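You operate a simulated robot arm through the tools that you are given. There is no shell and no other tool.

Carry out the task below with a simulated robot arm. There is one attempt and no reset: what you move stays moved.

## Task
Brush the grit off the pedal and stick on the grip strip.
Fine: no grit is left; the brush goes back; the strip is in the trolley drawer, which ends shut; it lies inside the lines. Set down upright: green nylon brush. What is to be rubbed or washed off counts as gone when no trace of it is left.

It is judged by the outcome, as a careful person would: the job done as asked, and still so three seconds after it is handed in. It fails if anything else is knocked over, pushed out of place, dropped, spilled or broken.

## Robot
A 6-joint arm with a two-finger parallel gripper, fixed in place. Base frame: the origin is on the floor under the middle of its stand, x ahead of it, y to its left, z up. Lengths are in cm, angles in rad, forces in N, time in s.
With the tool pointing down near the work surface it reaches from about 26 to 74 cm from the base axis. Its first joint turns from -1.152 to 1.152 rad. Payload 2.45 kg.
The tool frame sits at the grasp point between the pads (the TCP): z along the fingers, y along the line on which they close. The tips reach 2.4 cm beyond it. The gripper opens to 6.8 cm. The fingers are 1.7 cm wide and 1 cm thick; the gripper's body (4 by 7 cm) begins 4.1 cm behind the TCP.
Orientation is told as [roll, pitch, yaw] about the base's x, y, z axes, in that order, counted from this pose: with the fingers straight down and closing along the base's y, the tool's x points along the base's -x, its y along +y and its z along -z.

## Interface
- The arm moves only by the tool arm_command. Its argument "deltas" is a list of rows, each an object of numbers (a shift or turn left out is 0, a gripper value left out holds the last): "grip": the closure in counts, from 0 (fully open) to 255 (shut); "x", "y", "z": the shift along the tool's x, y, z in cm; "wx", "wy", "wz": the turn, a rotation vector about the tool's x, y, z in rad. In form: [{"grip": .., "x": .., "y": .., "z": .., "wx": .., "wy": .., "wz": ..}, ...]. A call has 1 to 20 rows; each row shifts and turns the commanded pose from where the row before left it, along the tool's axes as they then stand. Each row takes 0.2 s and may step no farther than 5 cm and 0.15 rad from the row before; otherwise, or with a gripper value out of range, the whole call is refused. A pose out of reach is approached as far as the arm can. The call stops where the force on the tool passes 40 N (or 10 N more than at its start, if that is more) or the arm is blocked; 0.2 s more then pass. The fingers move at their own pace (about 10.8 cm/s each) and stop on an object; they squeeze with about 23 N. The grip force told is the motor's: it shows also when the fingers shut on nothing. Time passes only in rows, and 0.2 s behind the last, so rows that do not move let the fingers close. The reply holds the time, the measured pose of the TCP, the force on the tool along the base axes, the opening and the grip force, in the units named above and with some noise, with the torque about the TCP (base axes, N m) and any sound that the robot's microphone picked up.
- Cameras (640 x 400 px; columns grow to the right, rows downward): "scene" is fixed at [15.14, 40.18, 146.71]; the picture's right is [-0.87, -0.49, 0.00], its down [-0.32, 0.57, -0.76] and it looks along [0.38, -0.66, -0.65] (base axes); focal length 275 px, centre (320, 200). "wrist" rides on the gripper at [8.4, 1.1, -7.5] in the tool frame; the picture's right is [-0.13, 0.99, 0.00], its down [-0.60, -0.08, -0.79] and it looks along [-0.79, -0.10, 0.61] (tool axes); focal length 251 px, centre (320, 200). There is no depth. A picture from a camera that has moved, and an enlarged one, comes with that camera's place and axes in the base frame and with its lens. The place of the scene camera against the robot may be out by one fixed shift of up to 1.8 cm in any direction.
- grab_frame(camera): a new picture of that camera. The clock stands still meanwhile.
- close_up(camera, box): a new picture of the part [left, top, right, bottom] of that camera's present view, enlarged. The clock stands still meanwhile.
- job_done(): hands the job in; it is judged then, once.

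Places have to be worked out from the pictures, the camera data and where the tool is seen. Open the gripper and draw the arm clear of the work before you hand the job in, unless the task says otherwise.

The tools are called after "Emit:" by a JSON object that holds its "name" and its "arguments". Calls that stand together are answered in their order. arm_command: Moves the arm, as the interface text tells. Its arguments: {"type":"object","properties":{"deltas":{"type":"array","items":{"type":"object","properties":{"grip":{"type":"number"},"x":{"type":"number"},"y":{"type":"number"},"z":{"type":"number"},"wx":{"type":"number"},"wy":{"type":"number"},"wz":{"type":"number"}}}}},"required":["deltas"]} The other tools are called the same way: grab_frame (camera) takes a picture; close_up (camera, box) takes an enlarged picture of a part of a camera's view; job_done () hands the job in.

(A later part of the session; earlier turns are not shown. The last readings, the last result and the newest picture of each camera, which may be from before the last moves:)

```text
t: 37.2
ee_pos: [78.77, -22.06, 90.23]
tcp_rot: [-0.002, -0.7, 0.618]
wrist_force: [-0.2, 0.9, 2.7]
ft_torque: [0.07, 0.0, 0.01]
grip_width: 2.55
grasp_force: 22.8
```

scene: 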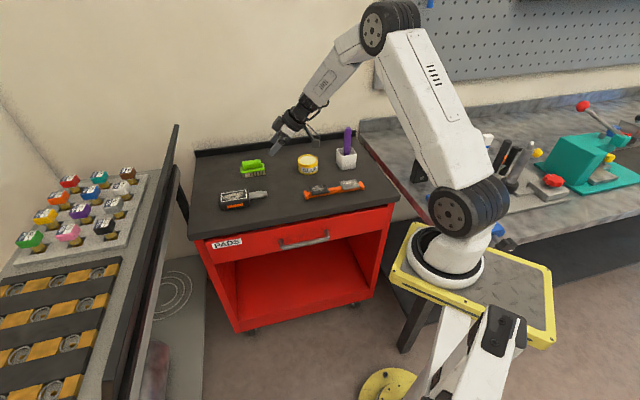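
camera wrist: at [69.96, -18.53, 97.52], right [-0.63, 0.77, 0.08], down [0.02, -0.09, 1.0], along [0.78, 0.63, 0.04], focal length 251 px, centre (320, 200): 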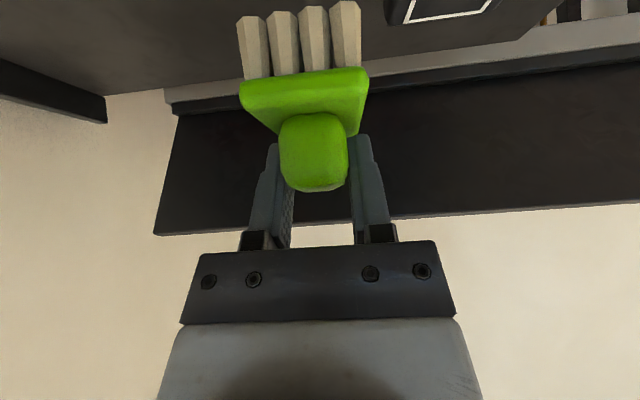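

Contact felt (2.7 N). I open the fingers and raise straight up off the brush.

Emit:
{"name": "arm_command", "arguments": {"deltas": [{"grip": 140}, {"grip": 100}, {"grip": 50}, {"grip": 0}, {}, {}]}}

Emit:
{"name": "arm_command", "arguments": {"deltas": [{"x": -0.64, "z": -0.765}, {"x": -1.93, "z": -2.3}, {"x": -1.93, "z": -2.3}, {"x": -1.93, "z": -2.3}, {}]}}

Emit:
{"name": "close_up", "arguments": {"camera": "scene", "box": [210, 130, 310, 220]}}

Emit:
{"name": "grab_frame", "arguments": {"camera": "wrist"}}

```text
t: 38.6
ee_pos: [78.67, -22.01, 90.07]
tcp_rot: [-0.001, -0.698, 0.619]
wrist_force: [-0.2, 0.5, 0.6]
ft_torque: [0.01, 0.0, 0.0]
grip_width: 6.77
grasp_force: 0.1
```

```text
t: 39.8
ee_pos: [78.9, -22.15, 100.02]
tcp_rot: [0.001, -0.698, 0.619]
wrist_force: [0.8, 0.6, -0.8]
ft_torque: [0.0, -0.02, -0.03]
grip_width: 6.82
grasp_force: 0.1
```

```text
4.44 times, centred on (260, 175) of scene
camera zoom: at [15.14, 40.18, 146.71], right [-0.87, -0.49, 0.0], down [-0.32, 0.57, -0.76], along [0.38, -0.66, -0.65], focal length 1223 px, centre (587, 311)
```

zoom: 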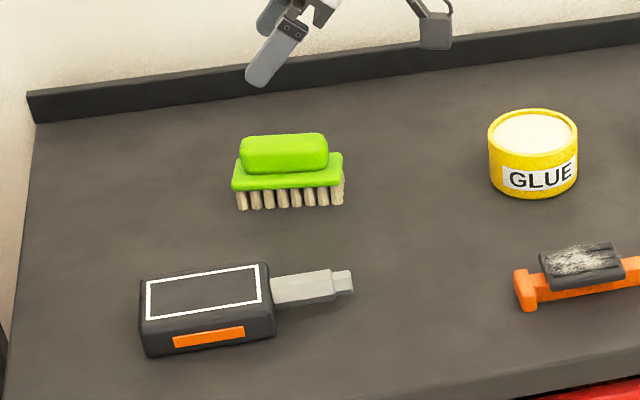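

```text
taken
camera wrist: at [69.01, -27.67, 100.3], right [-0.49, 0.86, 0.08], down [0.01, -0.09, 1.0], along [0.87, 0.49, 0.04], focal length 251 px, centre (320, 200)
```

wrist: 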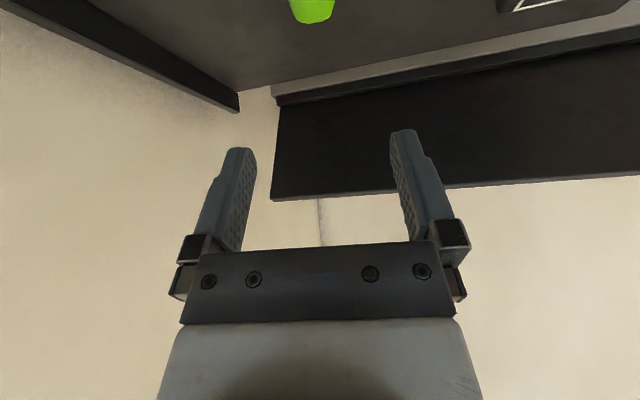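

The brush stands upright back in its place. Next the drawer: I draw back, bring the tool upright and turn to look at the drawer front.

Emit:
{"name": "arm_command", "arguments": {"deltas": [{"x": 0.57, "y": 3.95, "z": -2.57}, {"x": 0.57, "y": 3.95, "z": -2.57}, {"x": 0.57, "y": 3.95, "z": -2.57}, {"x": 0.57, "y": 3.95, "z": -2.57}, {"x": 0.57, "y": 3.95, "z": -2.57}, {"wy": 0.14}, {"wy": 0.14}, {"wy": 0.14}, {"wy": 0.14}, {"wy": 0.14}, {}]}}

Emit:
{"name": "arm_command", "arguments": {"deltas": [{"wz": 0.14}, {"wz": 0.14}, {"wz": 0.14}, {"wz": 0.14}, {"wz": 0.14}, {"wz": 0.14}, {"wz": 0.14}, {"wz": 0.14}, {"wz": 0.14}, {"wz": 0.14}, {}]}}

Emit:
{"name": "grab_frame", "arguments": {"camera": "scene"}}

Emit:
{"name": "grab_frame", "arguments": {"camera": "wrist"}}

```text
t: 42.2
ee_pos: [58.83, -12.04, 108.08]
tcp_rot: [0.001, 0.001, 0.621]
wrist_force: [0.2, 1.0, 0.4]
ft_torque: [-0.03, 0.0, 0.0]
grip_width: 6.83
grasp_force: 0.0
```

```text
t: 44.6
ee_pos: [58.96, -12.02, 108.13]
tcp_rot: [0.0, 0.0, -0.782]
wrist_force: [-0.3, 0.0, -0.5]
ft_torque: [0.01, 0.05, 0.02]
grip_width: 6.8
grasp_force: 0.0
```

```text
taken
```

scene: 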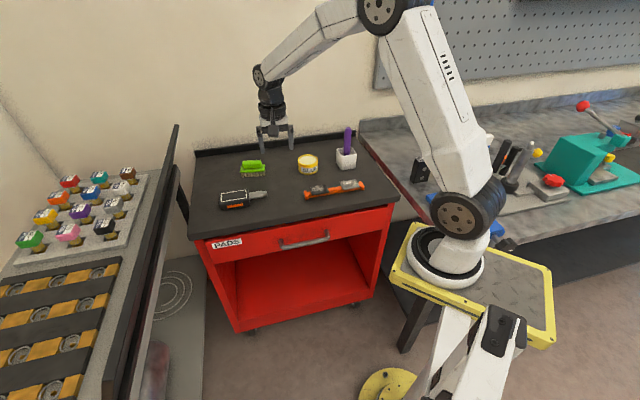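

```text
taken
camera wrist: at [53.69, -5.24, 115.63], right [0.79, 0.61, 0.0], down [0.37, -0.48, 0.79], along [0.49, -0.63, -0.61], focal length 251 px, centre (320, 200)
```

wrist: 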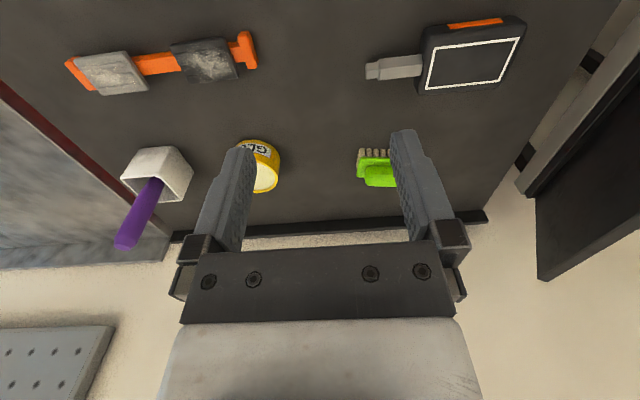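

I move in front of the trolley so the wrist camera can see the drawer handle.

Emit:
{"name": "arm_command", "arguments": {"deltas": [{"x": 3.89, "y": -0.175, "z": 0.6}, {"x": 3.89, "y": -0.175, "z": 0.6}, {"x": 3.89, "y": -0.175, "z": 1.6}, {"x": 3.89, "y": -0.175, "z": 1.6}, {"x": 3.89, "y": -0.175, "z": 1.6}, {"x": 3.89, "y": -0.175, "z": 1.6}, {"x": 3.89, "y": -0.175, "z": 1.6}, {"x": 3.89, "y": -0.175, "z": 1.6}, {}]}}

Emit:
{"name": "grab_frame", "arguments": {"camera": "wrist"}}

Emit:
{"name": "grab_frame", "arguments": {"camera": "scene"}}

```text
t: 46.6
ee_pos: [35.9, 9.01, 97.38]
tcp_rot: [0.001, -0.001, -0.781]
wrist_force: [-0.4, -0.3, 0.0]
ft_torque: [0.03, -0.02, 0.0]
grip_width: 6.79
grasp_force: 0.1
```

```text
taken
camera wrist: at [30.68, 15.85, 104.77], right [0.79, 0.61, 0.0], down [0.37, -0.48, 0.79], along [0.49, -0.63, -0.61], focal length 251 px, centre (320, 200)
```

wrist: 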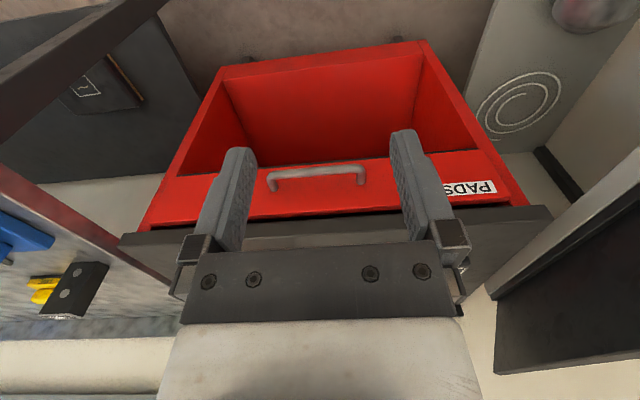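

```text
taken
```

scene: 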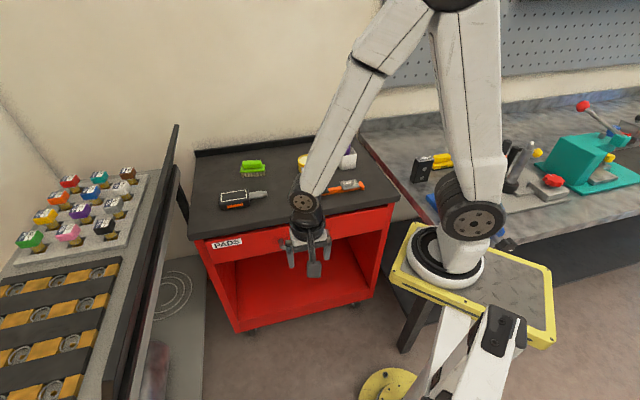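

The handle is visible between the fingers (image is upside down). I zoom in to measure it.

Emit:
{"name": "close_up", "arguments": {"camera": "wrist", "box": [240, 140, 400, 240]}}

Emit:
{"name": "close_up", "arguments": {"camera": "wrist", "box": [120, 30, 560, 300]}}

```text
4.00 times, centred on (320, 190) of wrist
camera zoom: at [30.68, 15.85, 104.77], right [0.79, 0.61, 0.0], down [0.37, -0.48, 0.79], along [0.49, -0.63, -0.61], focal length 1006 px, centre (320, 240)
```

zoom: 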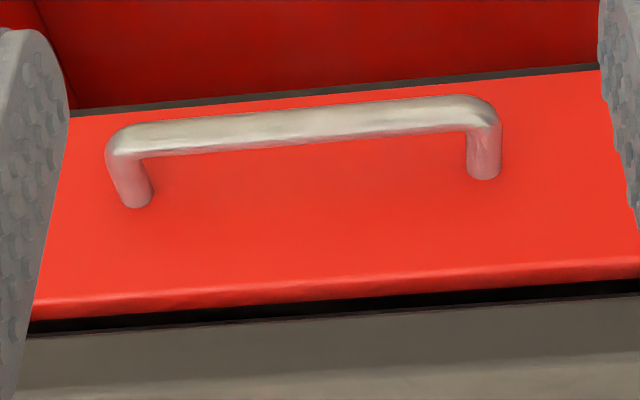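

```text
1.45 times, centred on (340, 165) of wrist
camera zoom: at [30.68, 15.85, 104.77], right [0.79, 0.61, 0.0], down [0.37, -0.48, 0.79], along [0.49, -0.63, -0.61], focal length 366 px, centre (291, 251)
```

zoom: 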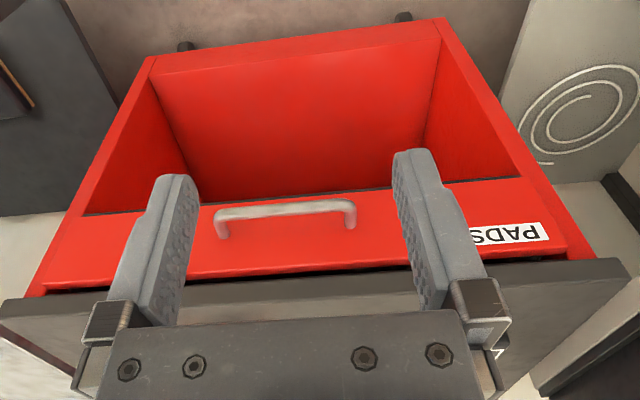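

I take a second view from a shifted position to triangulate the handle.

Emit:
{"name": "arm_command", "arguments": {"deltas": [{"x": 1.0, "z": 4.0}, {"x": 1.0, "z": 4.0}, {}]}}

Emit:
{"name": "grab_frame", "arguments": {"camera": "wrist"}}

Emit:
{"name": "close_up", "arguments": {"camera": "wrist", "box": [240, 130, 400, 230]}}

```text
t: 47.4
ee_pos: [34.57, 10.38, 89.12]
tcp_rot: [0.0, 0.0, -0.78]
wrist_force: [0.1, 0.5, 0.3]
ft_torque: [0.03, -0.03, -0.02]
grip_width: 6.78
grasp_force: 0.1
```

```text
taken
camera wrist: at [29.31, 17.02, 96.65], right [0.79, 0.61, 0.0], down [0.37, -0.48, 0.79], along [0.49, -0.63, -0.61], focal length 251 px, centre (320, 200)
```

wrist: 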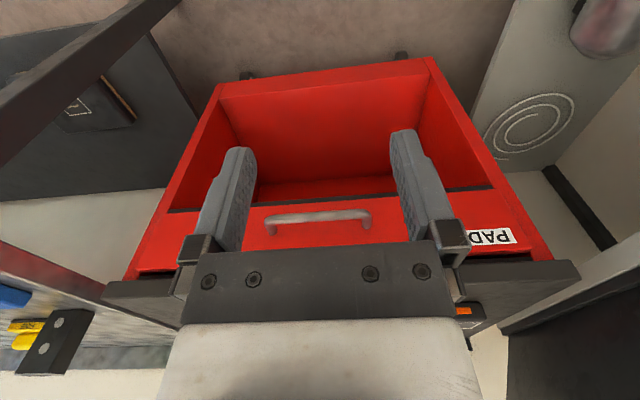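

```text
4.00 times, centred on (320, 180) of wrist
camera zoom: at [29.31, 17.02, 96.65], right [0.79, 0.61, 0.0], down [0.37, -0.48, 0.79], along [0.49, -0.63, -0.61], focal length 1006 px, centre (320, 280)
```

zoom: 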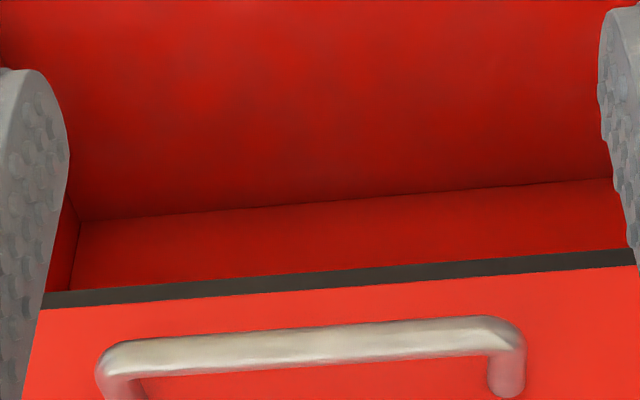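

Triangulation puts the handle bar's middle at about (49.4,-9.2,74.5): a 16 cm bar standing ~3.5 cm off the drawer front. I turn the gripper to straddle the bar, leaning away from the bench top, with the fingers part closed.

Emit:
{"name": "arm_command", "arguments": {"deltas": [{"grip": 155, "wz": -0.141}, {"wz": -0.141}, {"wz": -0.141}, {"wz": -0.141}, {"wz": -0.141}, {"wz": -0.141}, {"wz": -0.141}, {"wz": -0.141}, {"wz": -0.141}, {"wz": -0.141}, {"wz": -0.138}, {"wx": 0.13}, {"wx": 0.13}, {"wx": 0.13}, {"wx": 0.13}, {}]}}

Emit:
{"name": "grab_frame", "arguments": {"camera": "scene"}}

Emit:
{"name": "grab_frame", "arguments": {"camera": "wrist"}}

```text
t: 50.8
ee_pos: [34.0, 10.14, 89.23]
tcp_rot: [-0.36, 0.036, 0.766]
wrist_force: [0.3, 0.4, 0.1]
ft_torque: [0.01, 0.0, -0.01]
grip_width: 2.67
grasp_force: 0.0
out of reach, approached as far as the arm can: row 12, 13
```

```text
taken
```

scene: 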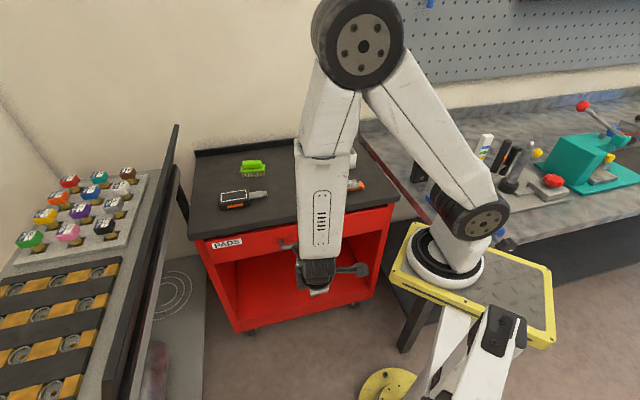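

```text
taken
camera wrist: at [25.56, 7.11, 96.19], right [-0.56, 0.75, -0.35], down [0.31, 0.59, 0.75], along [0.77, 0.31, -0.56], focal length 251 px, centre (320, 200)
```

wrist: 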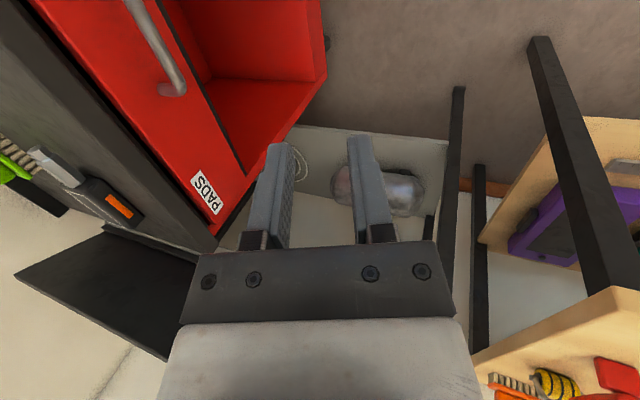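

The tilt clamped at 0.36 rad there, which is still enough to clear the bench edge. I square up the small pitch and move to a pre-grasp about 8 cm back from the bar.

Emit:
{"name": "arm_command", "arguments": {"deltas": [{"wy": -0.0385}, {"x": 0.53, "y": -3.56, "z": 2.64}, {"x": 0.53, "y": -3.56, "z": 2.64}, {"x": 0.53, "y": -3.56, "z": 2.64}, {"x": 0.53, "y": -3.56, "z": 2.64}, {"x": 0.53, "y": -3.56, "z": 2.64}, {}, {}]}}

Emit:
{"name": "grab_frame", "arguments": {"camera": "wrist"}}

Emit:
{"name": "close_up", "arguments": {"camera": "scene", "box": [220, 180, 400, 300]}}

```text
t: 52.6
ee_pos: [47.3, -6.78, 82.95]
tcp_rot: [-0.361, -0.001, 0.78]
wrist_force: [0.2, -0.2, -1.3]
ft_torque: [0.0, 0.0, -0.01]
grip_width: 2.67
grasp_force: 0.1
```

```text
taken
camera wrist: at [38.74, -10.02, 89.66], right [-0.56, 0.75, -0.35], down [0.28, 0.57, 0.77], along [0.78, 0.33, -0.53], focal length 251 px, centre (320, 200)
```

wrist: 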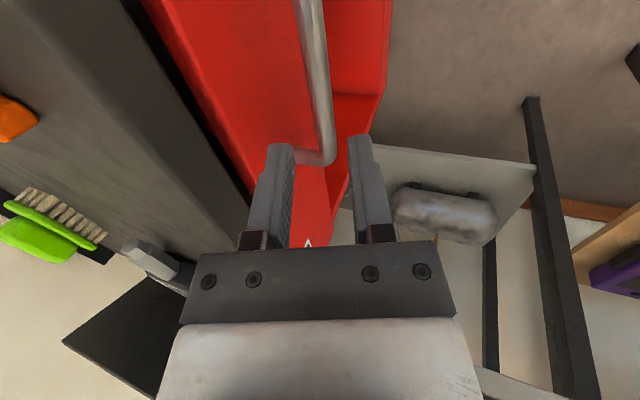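

```text
3.33 times, centred on (310, 240) of scene
camera zoom: at [15.14, 40.18, 146.71], right [-0.87, -0.49, 0.0], down [-0.32, 0.57, -0.76], along [0.38, -0.66, -0.65], focal length 917 px, centre (353, 67)
```

zoom: 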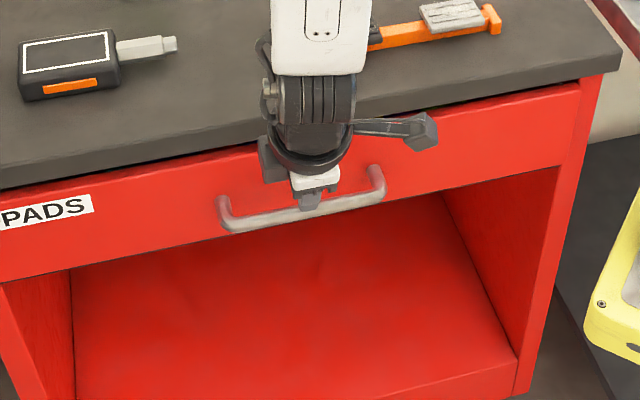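

The bar lies right between the fingers as predicted. I advance along the fingers, in two stages.

Emit:
{"name": "arm_command", "arguments": {"deltas": [{"z": 2.5}, {"z": 2.5}, {}]}}

Emit:
{"name": "grab_frame", "arguments": {"camera": "wrist"}}

Emit:
{"name": "close_up", "arguments": {"camera": "scene", "box": [260, 200, 360, 270]}}

```text
t: 53.4
ee_pos: [48.51, -8.25, 78.44]
tcp_rot: [-0.36, -0.002, 0.779]
wrist_force: [-0.5, -0.3, -0.3]
ft_torque: [0.01, 0.01, 0.0]
grip_width: 2.66
grasp_force: 0.1
```

```text
taken
camera wrist: at [39.97, -11.35, 85.08], right [-0.56, 0.75, -0.35], down [0.28, 0.57, 0.77], along [0.78, 0.33, -0.53], focal length 251 px, centre (320, 200)
```

wrist: 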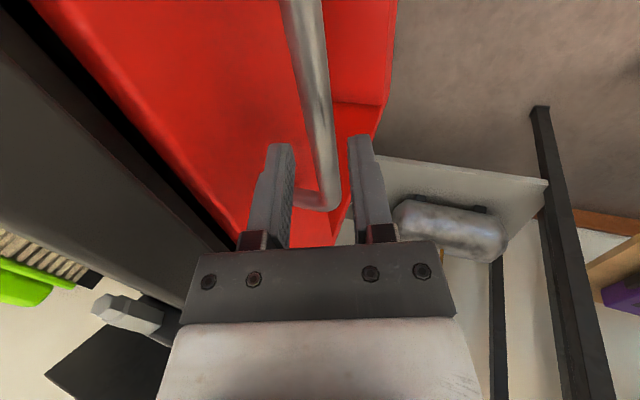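

```text
5.71 times, centred on (310, 235) of scene
camera zoom: at [15.14, 40.18, 146.71], right [-0.87, -0.49, 0.0], down [-0.32, 0.57, -0.76], along [0.38, -0.66, -0.65], focal length 1572 px, centre (377, 0)
```

zoom: 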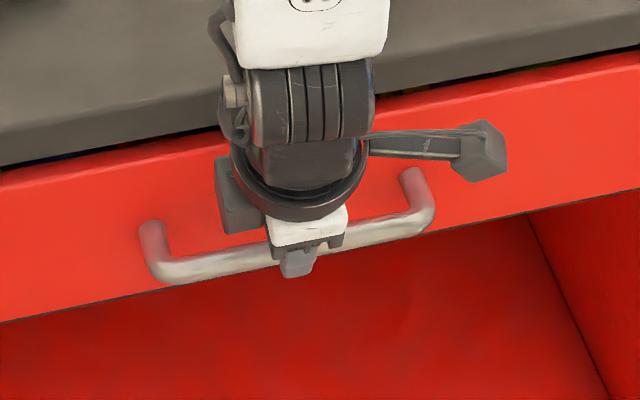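

The bar is centred between the fingers. I advance the last 3 cm and close on it.

Emit:
{"name": "arm_command", "arguments": {"deltas": [{"z": 1.5}, {"z": 1.5}, {}, {}]}}

Emit:
{"name": "grab_frame", "arguments": {"camera": "wrist"}}

```text
t: 54.4
ee_pos: [49.08, -8.73, 75.7]
tcp_rot: [-0.36, -0.001, 0.78]
wrist_force: [0.1, -0.1, -0.9]
ft_torque: [-0.01, -0.01, 0.0]
grip_width: 2.64
grasp_force: 0.0
```

```text
taken
camera wrist: at [40.55, -12.07, 82.27], right [-0.56, 0.75, -0.35], down [0.28, 0.57, 0.77], along [0.78, 0.33, -0.53], focal length 251 px, centre (320, 200)
```

wrist: 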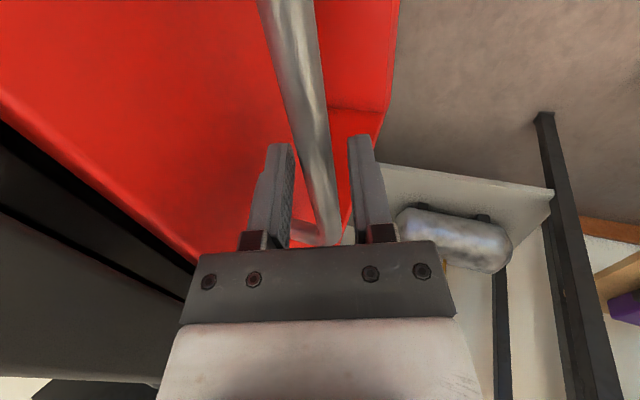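

No contact, bar well inside. I close the fingers on it.

Emit:
{"name": "arm_command", "arguments": {"deltas": [{"grip": 190}, {"grip": 255}, {}, {}]}}

Emit:
{"name": "grab_frame", "arguments": {"camera": "wrist"}}

```text
t: 55.4
ee_pos: [49.25, -8.84, 75.74]
tcp_rot: [-0.361, -0.003, 0.778]
wrist_force: [0.4, -5.2, 10.1]
ft_torque: [-0.21, 0.08, 0.51]
grip_width: 1.57
grasp_force: 34.3
```

```text
taken
camera wrist: at [40.6, -12.09, 82.31], right [-0.56, 0.75, -0.35], down [0.28, 0.57, 0.77], along [0.78, 0.33, -0.53], focal length 251 px, centre (320, 200)
```

wrist: 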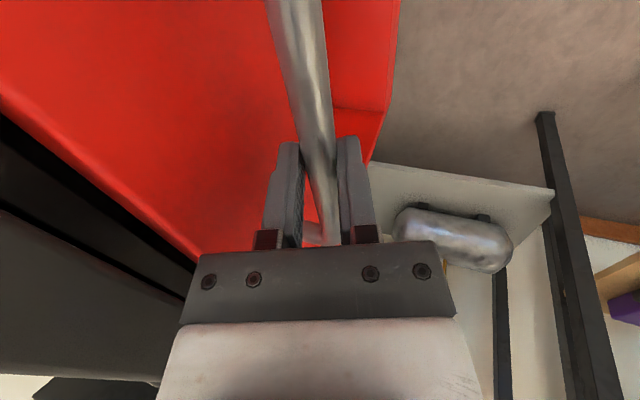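

The bar is gripped (1.57 cm). I pull straight out along the drawer's normal, a little at first to check it slides.

Emit:
{"name": "arm_command", "arguments": {"deltas": [{"y": 0.7, "z": -0.264}, {"y": 0.94, "z": -0.352}, {"y": 0.94, "z": -0.352}, {}]}}

Emit:
{"name": "close_up", "arguments": {"camera": "scene", "box": [200, 180, 400, 320]}}

```text
t: 56.4
ee_pos: [47.19, -6.95, 75.6]
tcp_rot: [-0.357, -0.002, 0.782]
wrist_force: [2.2, 3.4, 18.5]
ft_torque: [-0.16, 0.03, 0.39]
grip_width: 1.57
grasp_force: 34.9
```

```text
2.86 times, centred on (300, 250) of scene
camera zoom: at [15.12, 40.19, 146.71], right [-0.87, -0.49, 0.0], down [-0.32, 0.57, -0.76], along [0.38, -0.66, -0.65], focal length 786 px, centre (377, 57)
```

zoom: 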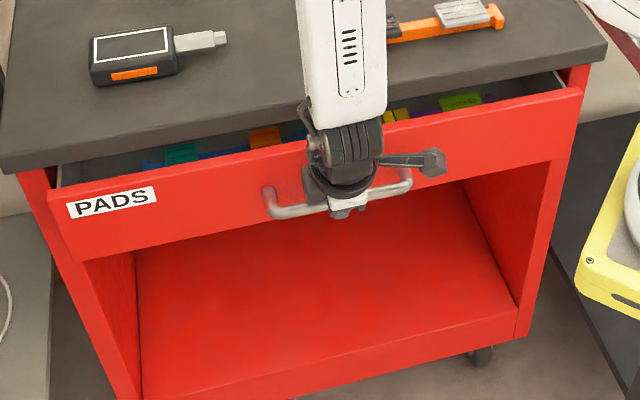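

The drawer slides and shows coloured pads inside. I relieve the small vertical load and keep pulling.

Emit:
{"name": "arm_command", "arguments": {"deltas": [{"y": -0.05, "z": -0.14}, {"y": 1.4, "z": -0.528}, {"y": 1.4, "z": -0.528}, {"y": 1.4, "z": -0.528}, {"y": 1.4, "z": -0.528}, {"y": 1.4, "z": -0.528}, {}]}}

Emit:
{"name": "close_up", "arguments": {"camera": "scene", "box": [180, 180, 400, 320]}}

```text
t: 58.0
ee_pos: [41.91, -1.71, 75.81]
tcp_rot: [-0.359, -0.001, 0.781]
wrist_force: [5.9, 6.3, -5.6]
ft_torque: [-0.29, 0.29, 0.33]
grip_width: 1.56
grasp_force: 34.9
```

```text
2.86 times, centred on (290, 250) of scene
camera zoom: at [15.16, 40.19, 146.71], right [-0.87, -0.49, 0.0], down [-0.32, 0.57, -0.76], along [0.38, -0.66, -0.65], focal length 786 px, centre (406, 57)
```

zoom: 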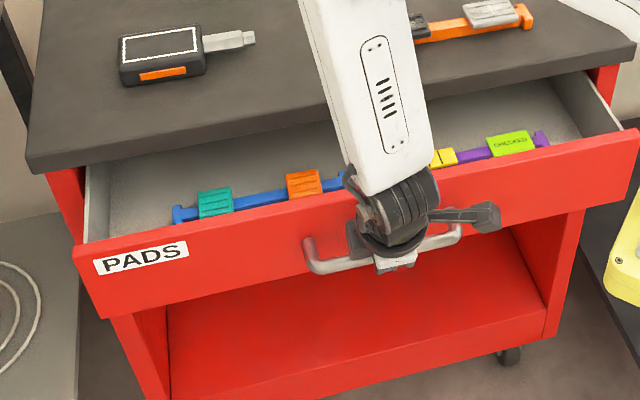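

More of the drawer shows: blue and purple racks with coloured pads. I keep pulling with a slight sideways correction, watching for the end stop.

Emit:
{"name": "arm_command", "arguments": {"deltas": [{"x": -0.08}, {"x": -0.03, "y": 1.4, "z": -0.528}, {"x": -0.03, "y": 1.4, "z": -0.528}, {"x": -0.03, "y": 1.4, "z": -0.528}, {"x": -0.03, "y": 1.4, "z": -0.528}, {}]}}

Emit:
{"name": "close_up", "arguments": {"camera": "scene", "box": [180, 170, 400, 330]}}

```text
t: 59.4
ee_pos: [37.67, 2.56, 75.87]
tcp_rot: [-0.356, 0.002, 0.778]
wrist_force: [-15.3, -14.4, -12.3]
ft_torque: [-0.59, 0.6, 0.21]
grip_width: 1.59
grasp_force: 34.4
```

```text
2.50 times, centred on (290, 250) of scene
camera zoom: at [15.13, 40.15, 146.72], right [-0.87, -0.49, 0.0], down [-0.32, 0.57, -0.76], along [0.38, -0.66, -0.65], focal length 688 px, centre (395, 75)
```

zoom: 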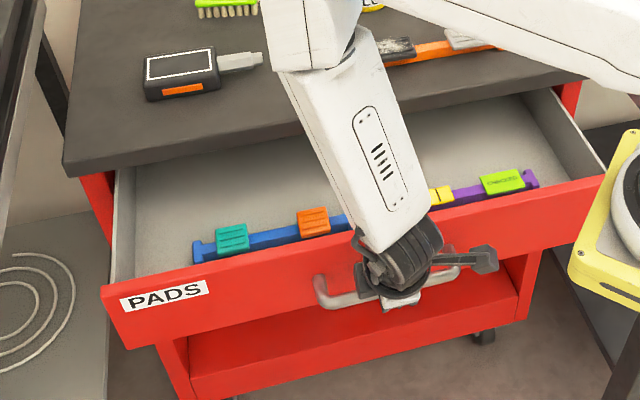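

There's a sideways load from over-correction, so I relax it, let go of the handle and back out along the fingers to look inside.

Emit:
{"name": "arm_command", "arguments": {"deltas": [{"x": 0.13, "y": 0.03, "z": 0.08}, {}, {"grip": 150}, {"grip": 150}, {}]}}

Emit:
{"name": "arm_command", "arguments": {"deltas": [{"z": -2.0}, {"z": -3.0}, {"z": -3.0}, {}]}}

Emit:
{"name": "grab_frame", "arguments": {"camera": "scene"}}

Emit:
{"name": "grab_frame", "arguments": {"camera": "wrist"}}

```text
t: 60.6
ee_pos: [37.66, 2.63, 75.77]
tcp_rot: [-0.359, -0.003, 0.78]
wrist_force: [0.3, -0.1, 0.3]
ft_torque: [0.02, 0.01, -0.02]
grip_width: 2.79
grasp_force: 0.0
```

```text
t: 61.6
ee_pos: [35.54, 4.45, 83.41]
tcp_rot: [-0.359, 0.001, 0.778]
wrist_force: [-0.3, 0.2, 0.5]
ft_torque: [0.02, 0.05, 0.0]
grip_width: 2.78
grasp_force: 0.2
```

```text
taken
```

scene: 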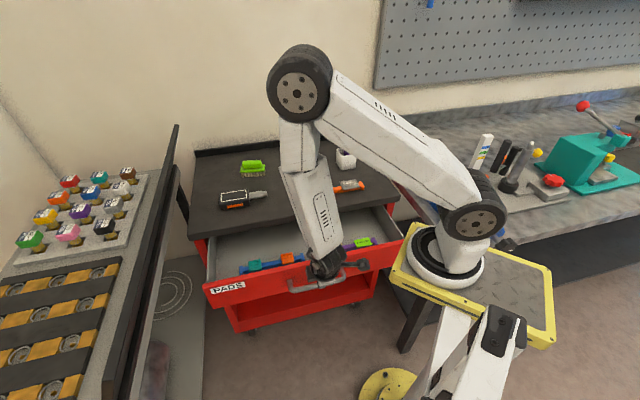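

```text
taken
camera wrist: at [26.93, 1.2, 89.93], right [-0.56, 0.75, -0.35], down [0.29, 0.57, 0.77], along [0.78, 0.33, -0.53], focal length 251 px, centre (320, 200)
```

wrist: 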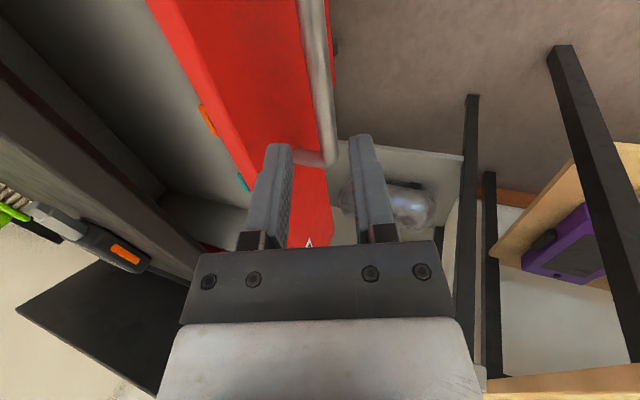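

The handle is released without disturbance. I rise, straighten the tool, and turn so the camera looks into the drawer.

Emit:
{"name": "arm_command", "arguments": {"deltas": [{"x": -1.4, "y": -0.075, "z": -4.25}, {"x": -1.4, "y": -0.075, "z": -4.25}, {"wx": -0.12}, {"wx": -0.12}, {"wx": -0.12}, {"wz": 0.142, "grip": 0}, {"wz": 0.142}, {"wz": 0.142}, {"wz": 0.142}, {"wz": 0.142}, {"wz": 0.142}, {"wz": 0.142}, {"wz": 0.142}, {"wz": 0.142}, {"wz": 0.142}, {"wz": 0.142}, {}]}}

Emit:
{"name": "grab_frame", "arguments": {"camera": "wrist"}}

Emit:
{"name": "close_up", "arguments": {"camera": "scene", "box": [190, 200, 410, 320]}}

```text
t: 65.2
ee_pos: [35.68, 8.68, 91.2]
tcp_rot: [-0.01, -0.057, -0.786]
wrist_force: [0.4, -0.2, -1.1]
ft_torque: [0.03, -0.01, -0.01]
grip_width: 6.8
grasp_force: 0.0
out of reach, approached as far as the arm can: row 5
```

```text
taken
camera wrist: at [30.26, 15.7, 98.27], right [0.79, 0.61, 0.0], down [0.34, -0.44, 0.83], along [0.5, -0.66, -0.56], focal length 251 px, centre (320, 200)
```

wrist: 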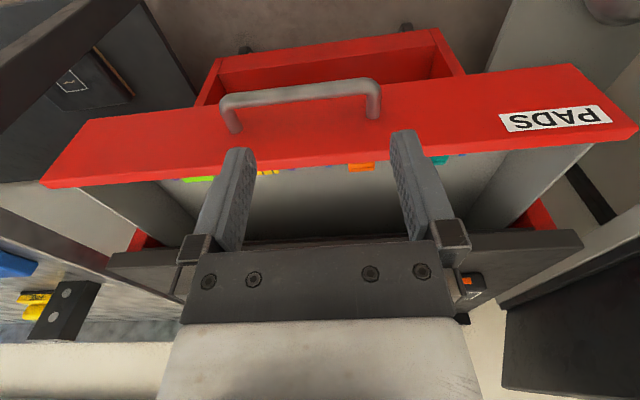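

```text
2.91 times, centred on (300, 260) of scene
camera zoom: at [15.14, 40.18, 146.71], right [-0.87, -0.49, 0.0], down [-0.32, 0.57, -0.76], along [0.38, -0.66, -0.65], focal length 800 px, centre (378, 26)
```

zoom: 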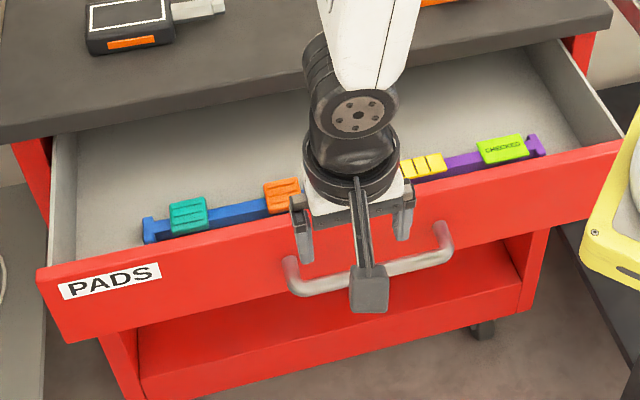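

The front panel hides the contents from this side. I raise the arm out of the scene camera's way for a clear look into the drawer.

Emit:
{"name": "arm_command", "arguments": {"deltas": [{"z": -4.5}, {"z": -4.5}, {"z": -4.5, "x": -1.5}, {"z": -4.0, "x": -3}, {"z": -3.0, "x": -4}, {"x": -4.5}, {}]}}

Emit:
{"name": "close_up", "arguments": {"camera": "scene", "box": [190, 200, 410, 320]}}

Emit:
{"name": "grab_frame", "arguments": {"camera": "scene"}}

```text
t: 66.8
ee_pos: [44.14, 0.54, 112.34]
tcp_rot: [-0.009, -0.054, -0.782]
wrist_force: [-0.2, 0.2, 0.8]
ft_torque: [-0.02, -0.01, 0.0]
grip_width: 6.81
grasp_force: 0.1
```

```text
2.91 times, centred on (300, 260) of scene
camera zoom: at [15.14, 40.18, 146.71], right [-0.87, -0.49, 0.0], down [-0.32, 0.57, -0.76], along [0.38, -0.66, -0.65], focal length 800 px, centre (378, 26)
```

zoom: 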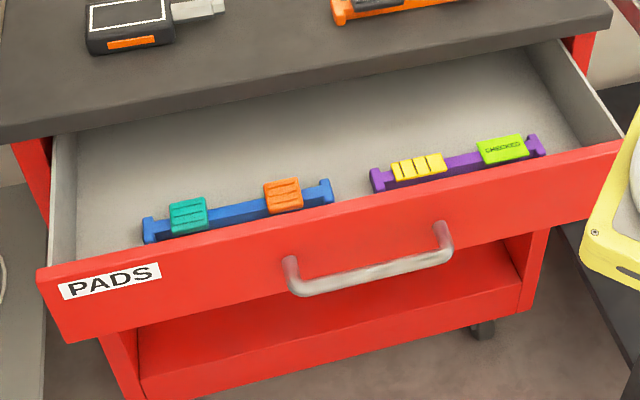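

```text
taken
```

scene: 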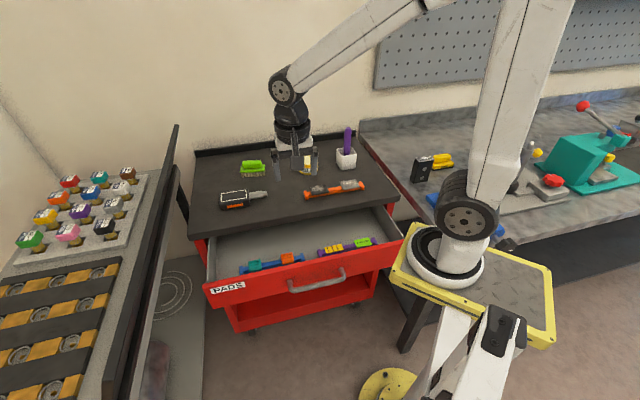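

Emit:
{"name": "close_up", "arguments": {"camera": "scene", "box": [230, 240, 320, 285]}}

Emit:
{"name": "close_up", "arguments": {"camera": "scene", "box": [305, 225, 395, 280]}}

Emit:
{"name": "close_up", "arguments": {"camera": "scene", "box": [290, 170, 380, 205]}}

Emit:
{"name": "grab_frame", "arguments": {"camera": "wrist"}}

```text
7.11 times, centred on (275, 262) of scene
camera zoom: at [15.14, 40.18, 146.71], right [-0.87, -0.49, 0.0], down [-0.32, 0.57, -0.76], along [0.38, -0.66, -0.65], focal length 1957 px, centre (640, -244)
```

zoom: 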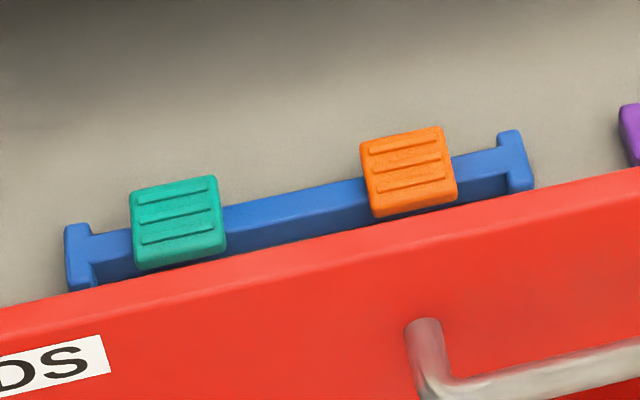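

```text
7.11 times, centred on (350, 252) of scene
camera zoom: at [15.14, 40.18, 146.71], right [-0.87, -0.49, 0.0], down [-0.32, 0.57, -0.76], along [0.38, -0.66, -0.65], focal length 1957 px, centre (107, -173)
```

zoom: 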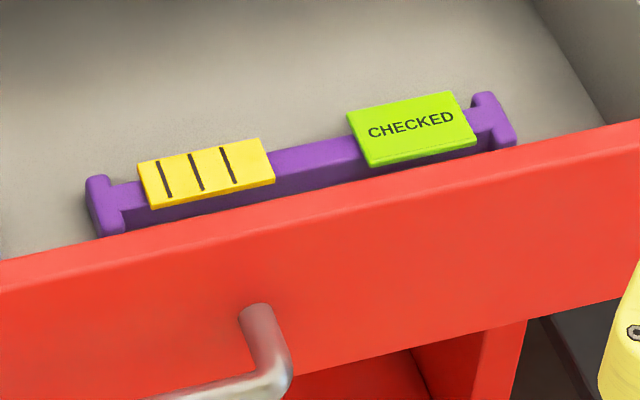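

```text
7.11 times, centred on (335, 188) of scene
camera zoom: at [15.14, 40.18, 146.71], right [-0.87, -0.49, 0.0], down [-0.32, 0.57, -0.76], along [0.38, -0.66, -0.65], focal length 1957 px, centre (213, 289)
```

zoom: 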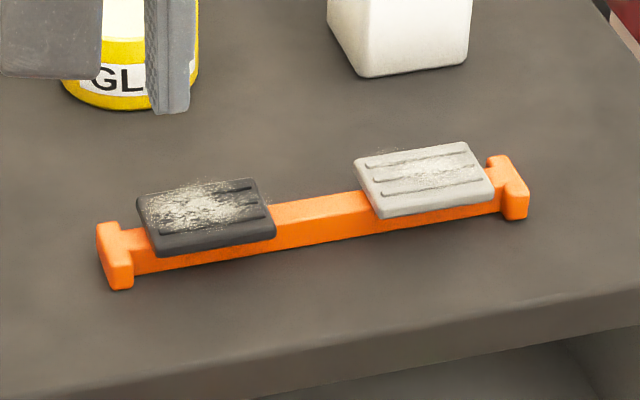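

```text
taken
camera wrist: at [38.62, 7.62, 119.21], right [0.79, 0.61, 0.0], down [0.35, -0.44, 0.83], along [0.5, -0.65, -0.56], focal length 251 px, centre (320, 200)
```

wrist: 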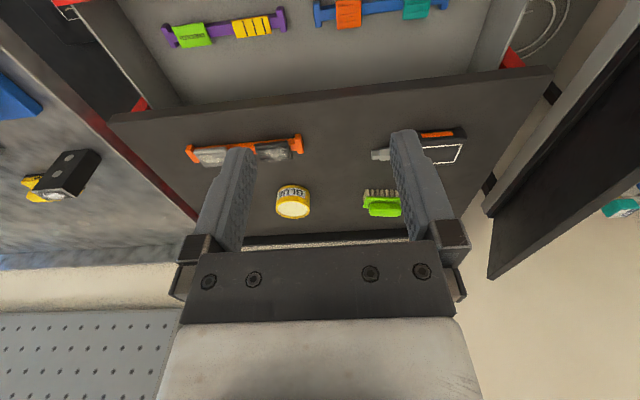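

The drawer holds two racks: teal and orange ribbed pads on a blue rack, and a yellow striped piece and a green "CHECKED" piece on a purple one. I need to tell which is the grip strip, so I zoom in from the wrist camera.

Emit:
{"name": "close_up", "arguments": {"camera": "wrist", "box": [300, 0, 460, 50]}}

Emit:
{"name": "close_up", "arguments": {"camera": "wrist", "box": [150, 0, 300, 60]}}

Emit:
{"name": "close_up", "arguments": {"camera": "scene", "box": [243, 250, 265, 275]}}

Emit:
{"name": "close_up", "arguments": {"camera": "scene", "box": [278, 248, 300, 273]}}

```text
4.00 times, centred on (380, 25) of wrist
camera zoom: at [38.62, 7.62, 119.21], right [0.79, 0.61, 0.0], down [0.35, -0.44, 0.83], along [0.5, -0.65, -0.56], focal length 1006 px, centre (80, 900)
```

zoom: 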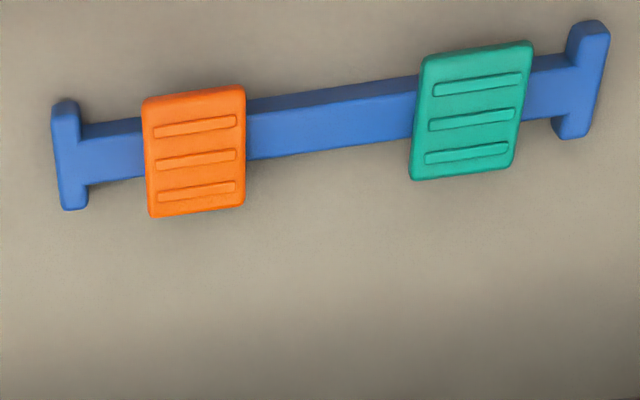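

```text
4.27 times, centred on (225, 30) of wrist
camera zoom: at [38.62, 7.62, 119.21], right [0.79, 0.61, 0.0], down [0.35, -0.44, 0.83], along [0.5, -0.65, -0.56], focal length 1073 px, centre (725, 925)
```

zoom: 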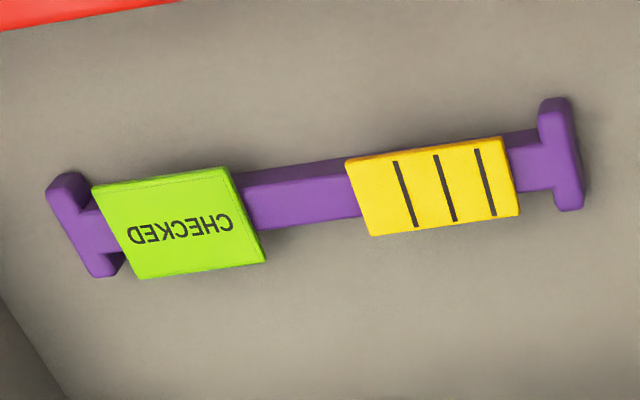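

```text
16.00 times, centred on (254, 262) of scene
camera zoom: at [15.14, 40.18, 146.71], right [-0.87, -0.49, 0.0], down [-0.32, 0.57, -0.76], along [0.38, -0.66, -0.65], focal length 4402 px, centre (1376, -800)
```

zoom: 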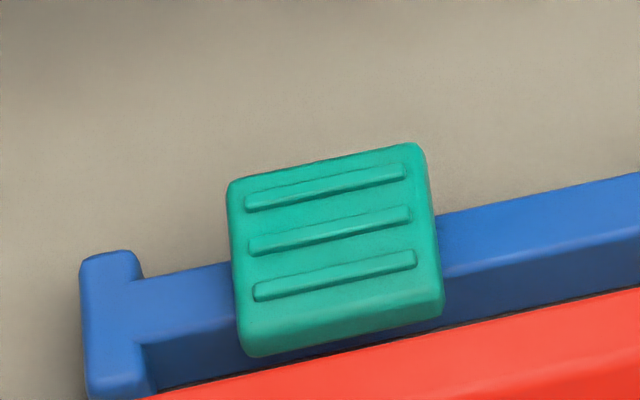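

```text
16.00 times, centred on (289, 260) of scene
camera zoom: at [15.14, 40.18, 146.71], right [-0.87, -0.49, 0.0], down [-0.32, 0.57, -0.76], along [0.38, -0.66, -0.65], focal length 4402 px, centre (816, -768)
```

zoom: 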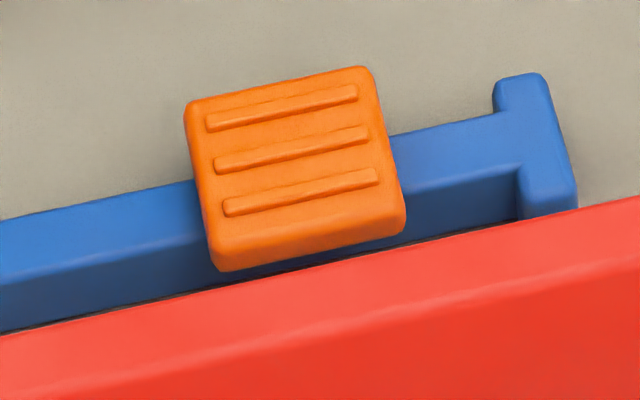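

The yellow barred strip (≈5.6×3 cm) is the only strip-shaped one, and it fits inside the 8×4.4 cm outline. The ribbed pads are too wide for it, and the green piece is a "CHECKED" tag. I square the tool, turn to yaw 0.77 and move above the yellow strip to measure it.

Emit:
{"name": "arm_command", "arguments": {"deltas": [{"wy": 0.054, "wx": -0.009}, {"wz": -0.1411}, {"wz": -0.1411}, {"wz": -0.1411}, {"wz": -0.1411}, {"wz": -0.1411}, {"wz": -0.1411}, {"wz": -0.1411}, {"wz": -0.1411}, {"wz": -0.1411}, {"wz": -0.1411}, {"wz": -0.1411}, {}]}}

Emit:
{"name": "arm_command", "arguments": {"deltas": [{"x": 2.09, "y": -1.27, "z": 3.2}, {"x": 2.09, "y": -1.27, "z": 3.2}, {"x": 2.09, "y": -1.27, "z": 3.2}, {"x": 2.09, "y": -1.27, "z": 3.2}, {"x": 2.09, "y": -1.27, "z": 3.2}, {"x": 2.09, "y": -1.27, "z": 3.2}, {}]}}

Emit:
{"name": "grab_frame", "arguments": {"camera": "wrist"}}

Emit:
{"name": "grab_frame", "arguments": {"camera": "scene"}}

```text
t: 69.6
ee_pos: [44.12, 0.52, 112.53]
tcp_rot: [-0.002, 0.003, 0.769]
wrist_force: [-0.1, 0.9, 0.7]
ft_torque: [-0.01, -0.01, -0.02]
grip_width: 6.78
grasp_force: 0.1
```

```text
t: 71.2
ee_pos: [40.51, -13.98, 93.15]
tcp_rot: [-0.003, -0.002, 0.768]
wrist_force: [-0.6, -0.7, 0.5]
ft_torque: [-0.03, -0.01, -0.03]
grip_width: 6.79
grasp_force: 0.0
```

```text
taken
camera wrist: at [33.67, -18.95, 100.64], right [-0.6, 0.8, 0.0], down [0.49, 0.37, 0.79], along [0.64, 0.47, -0.61], focal length 251 px, centre (320, 200)
```

wrist: 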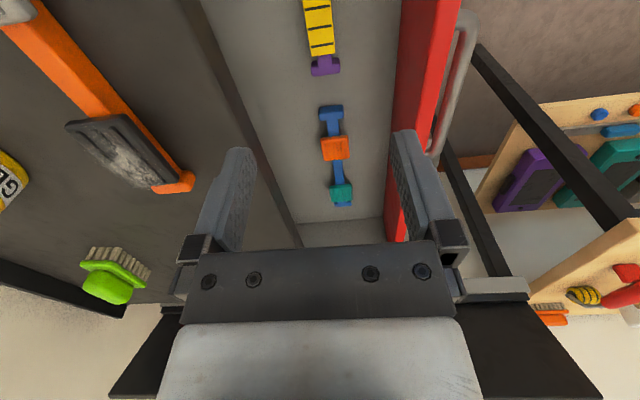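

```text
taken
```

scene: 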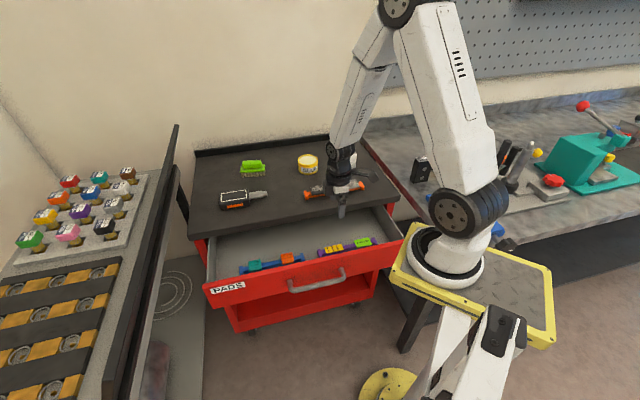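

The strip's far end and the rack are in view. I back off a little along the drawer so the whole strip is visible and measure its height.

Emit:
{"name": "arm_command", "arguments": {"deltas": [{"x": 3.5, "z": 1.5}, {"x": 3.5, "z": 1.5}, {}]}}

Emit:
{"name": "grab_frame", "arguments": {"camera": "wrist"}}

Emit:
{"name": "close_up", "arguments": {"camera": "wrist", "box": [250, 0, 410, 100]}}

```text
t: 72.0
ee_pos: [35.58, -18.69, 90.14]
tcp_rot: [-0.001, 0.002, 0.768]
wrist_force: [0.3, -0.4, 0.6]
ft_torque: [0.02, -0.01, 0.01]
grip_width: 6.8
grasp_force: 0.0
```

```text
taken
camera wrist: at [28.78, -23.71, 97.62], right [-0.6, 0.8, 0.0], down [0.49, 0.36, 0.79], along [0.64, 0.47, -0.61], focal length 251 px, centre (320, 200)
```

wrist: 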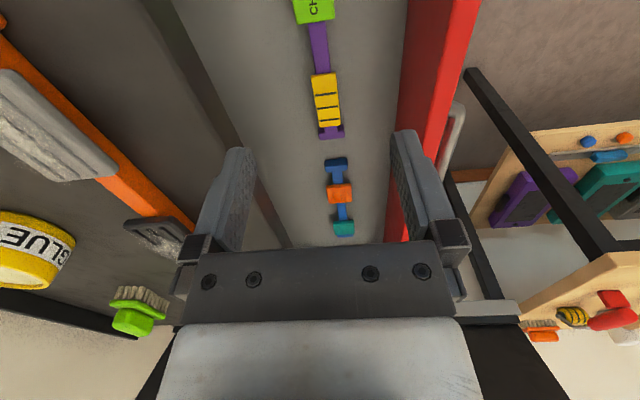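

```text
4.00 times, centred on (330, 50) of wrist
camera zoom: at [28.78, -23.71, 97.62], right [-0.6, 0.8, 0.0], down [0.49, 0.36, 0.79], along [0.64, 0.47, -0.61], focal length 1006 px, centre (280, 800)
```

zoom: 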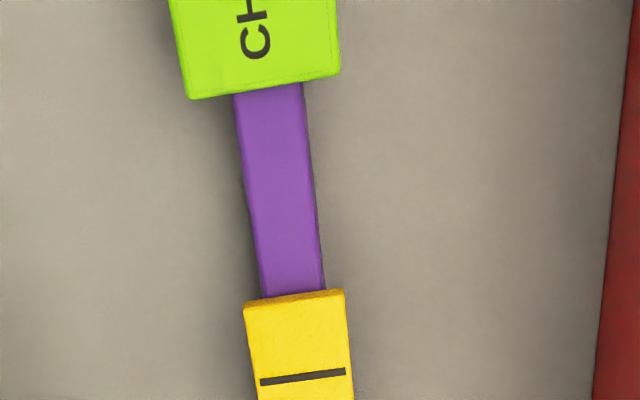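

Emit:
{"name": "close_up", "arguments": {"camera": "wrist", "box": [270, 60, 390, 145]}}

```text
4.71 times, centred on (330, 102) of wrist
camera zoom: at [28.78, -23.71, 97.62], right [-0.6, 0.8, 0.0], down [0.49, 0.36, 0.79], along [0.64, 0.47, -0.61], focal length 1183 px, centre (273, 659)
```

zoom: 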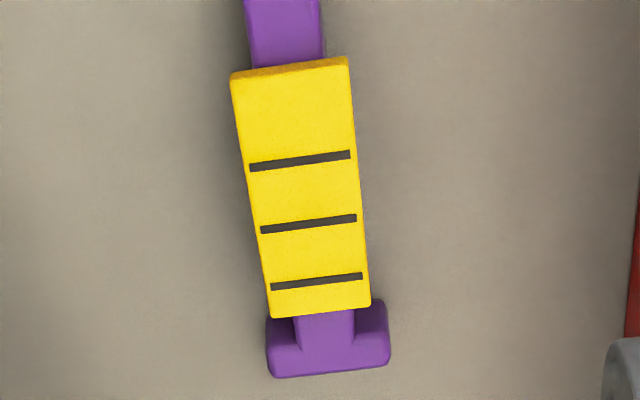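

The strip is 6.0×2.5 cm, centred near (40.6,-13.9), top at z≈72.4, long axis at ≈44.7°, and it fits the outline well. I move straight above it and check alignment.

Emit:
{"name": "arm_command", "arguments": {"deltas": [{"x": -3.45, "z": 3.0}, {"x": -3.45, "z": 3.0}, {}, {}]}}

Emit:
{"name": "grab_frame", "arguments": {"camera": "wrist"}}

Emit:
{"name": "close_up", "arguments": {"camera": "wrist", "box": [250, 0, 410, 120]}}

Emit:
{"name": "close_up", "arguments": {"camera": "scene", "box": [280, 170, 400, 280]}}

```text
t: 73.0
ee_pos: [40.44, -13.78, 84.59]
tcp_rot: [-0.005, 0.002, 0.768]
wrist_force: [-0.2, -0.4, -0.8]
ft_torque: [-0.01, 0.0, -0.01]
grip_width: 6.82
grasp_force: 0.1
```

```text
taken
camera wrist: at [33.57, -18.79, 92.03], right [-0.6, 0.8, 0.0], down [0.49, 0.36, 0.79], along [0.64, 0.47, -0.61], focal length 251 px, centre (320, 200)
```

wrist: 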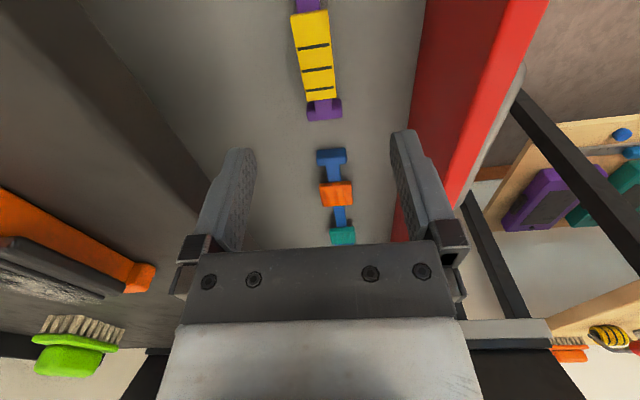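

```text
3.33 times, centred on (330, 60) of wrist
camera zoom: at [33.57, -18.79, 92.03], right [-0.6, 0.8, 0.0], down [0.49, 0.36, 0.79], along [0.64, 0.47, -0.61], focal length 838 px, centre (287, 667)
```

zoom: 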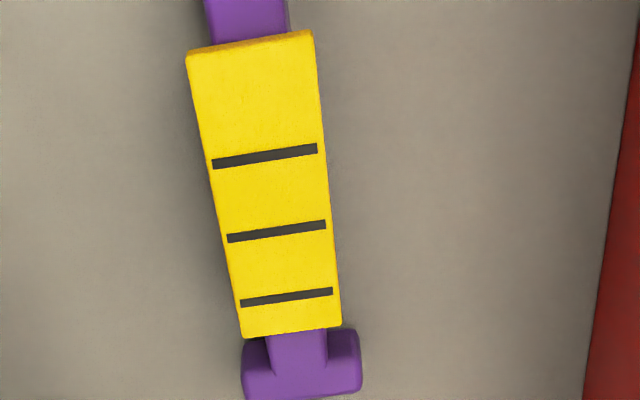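

```text
3.64 times, centred on (340, 225) of scene
camera zoom: at [15.14, 40.18, 146.71], right [-0.87, -0.49, 0.0], down [-0.32, 0.57, -0.76], along [0.38, -0.66, -0.65], focal length 1000 px, centre (247, 109)
```

zoom: 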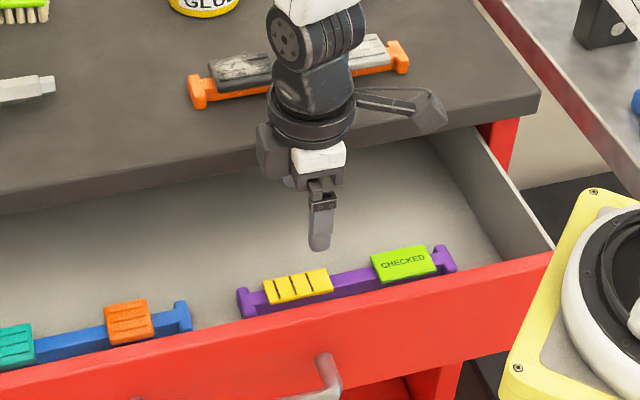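

Refined: strip centre (40.7,-13.8), top z≈72.15, about 0.5 cm thick. I correct slightly and lower with open fingers straddling the rack, first part of the way.

Emit:
{"name": "arm_command", "arguments": {"deltas": [{"x": -0.17, "y": -0.2, "z": 2.5}, {"z": 2.5}, {"z": 2.5}, {}]}}

Emit:
{"name": "grab_frame", "arguments": {"camera": "wrist"}}

Emit:
{"name": "close_up", "arguments": {"camera": "scene", "box": [290, 190, 390, 270]}}

```text
t: 74.0
ee_pos: [40.55, -13.84, 76.77]
tcp_rot: [-0.001, 0.0, 0.768]
wrist_force: [0.8, -0.7, -0.5]
ft_torque: [0.04, 0.01, 0.0]
grip_width: 6.78
grasp_force: 0.1
```

```text
taken
camera wrist: at [33.65, -18.78, 84.39], right [-0.6, 0.8, 0.0], down [0.49, 0.36, 0.79], along [0.64, 0.47, -0.61], focal length 251 px, centre (320, 200)
```

wrist: 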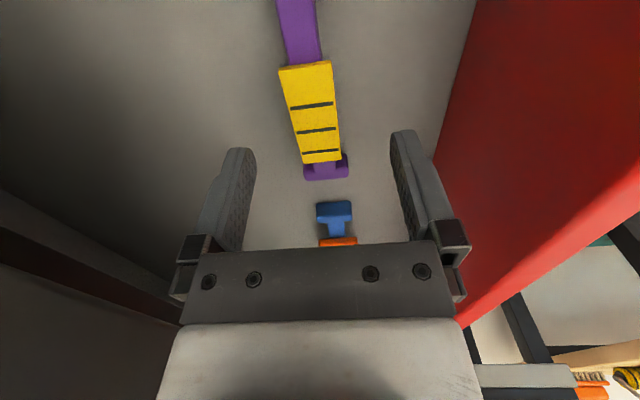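

```text
5.00 times, centred on (340, 230) of scene
camera zoom: at [15.14, 40.18, 146.71], right [-0.87, -0.49, 0.0], down [-0.32, 0.57, -0.76], along [0.38, -0.66, -0.65], focal length 1376 px, centre (220, 50)
```

zoom: 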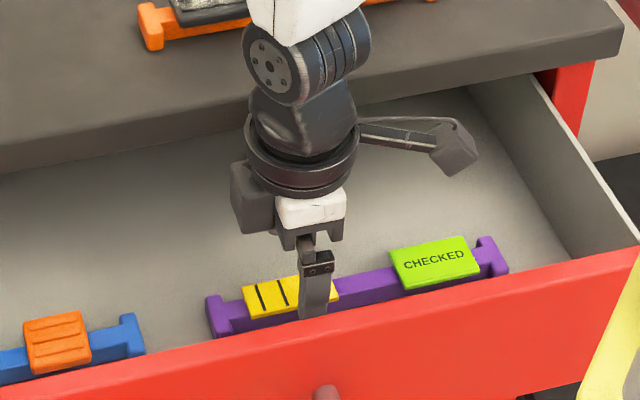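

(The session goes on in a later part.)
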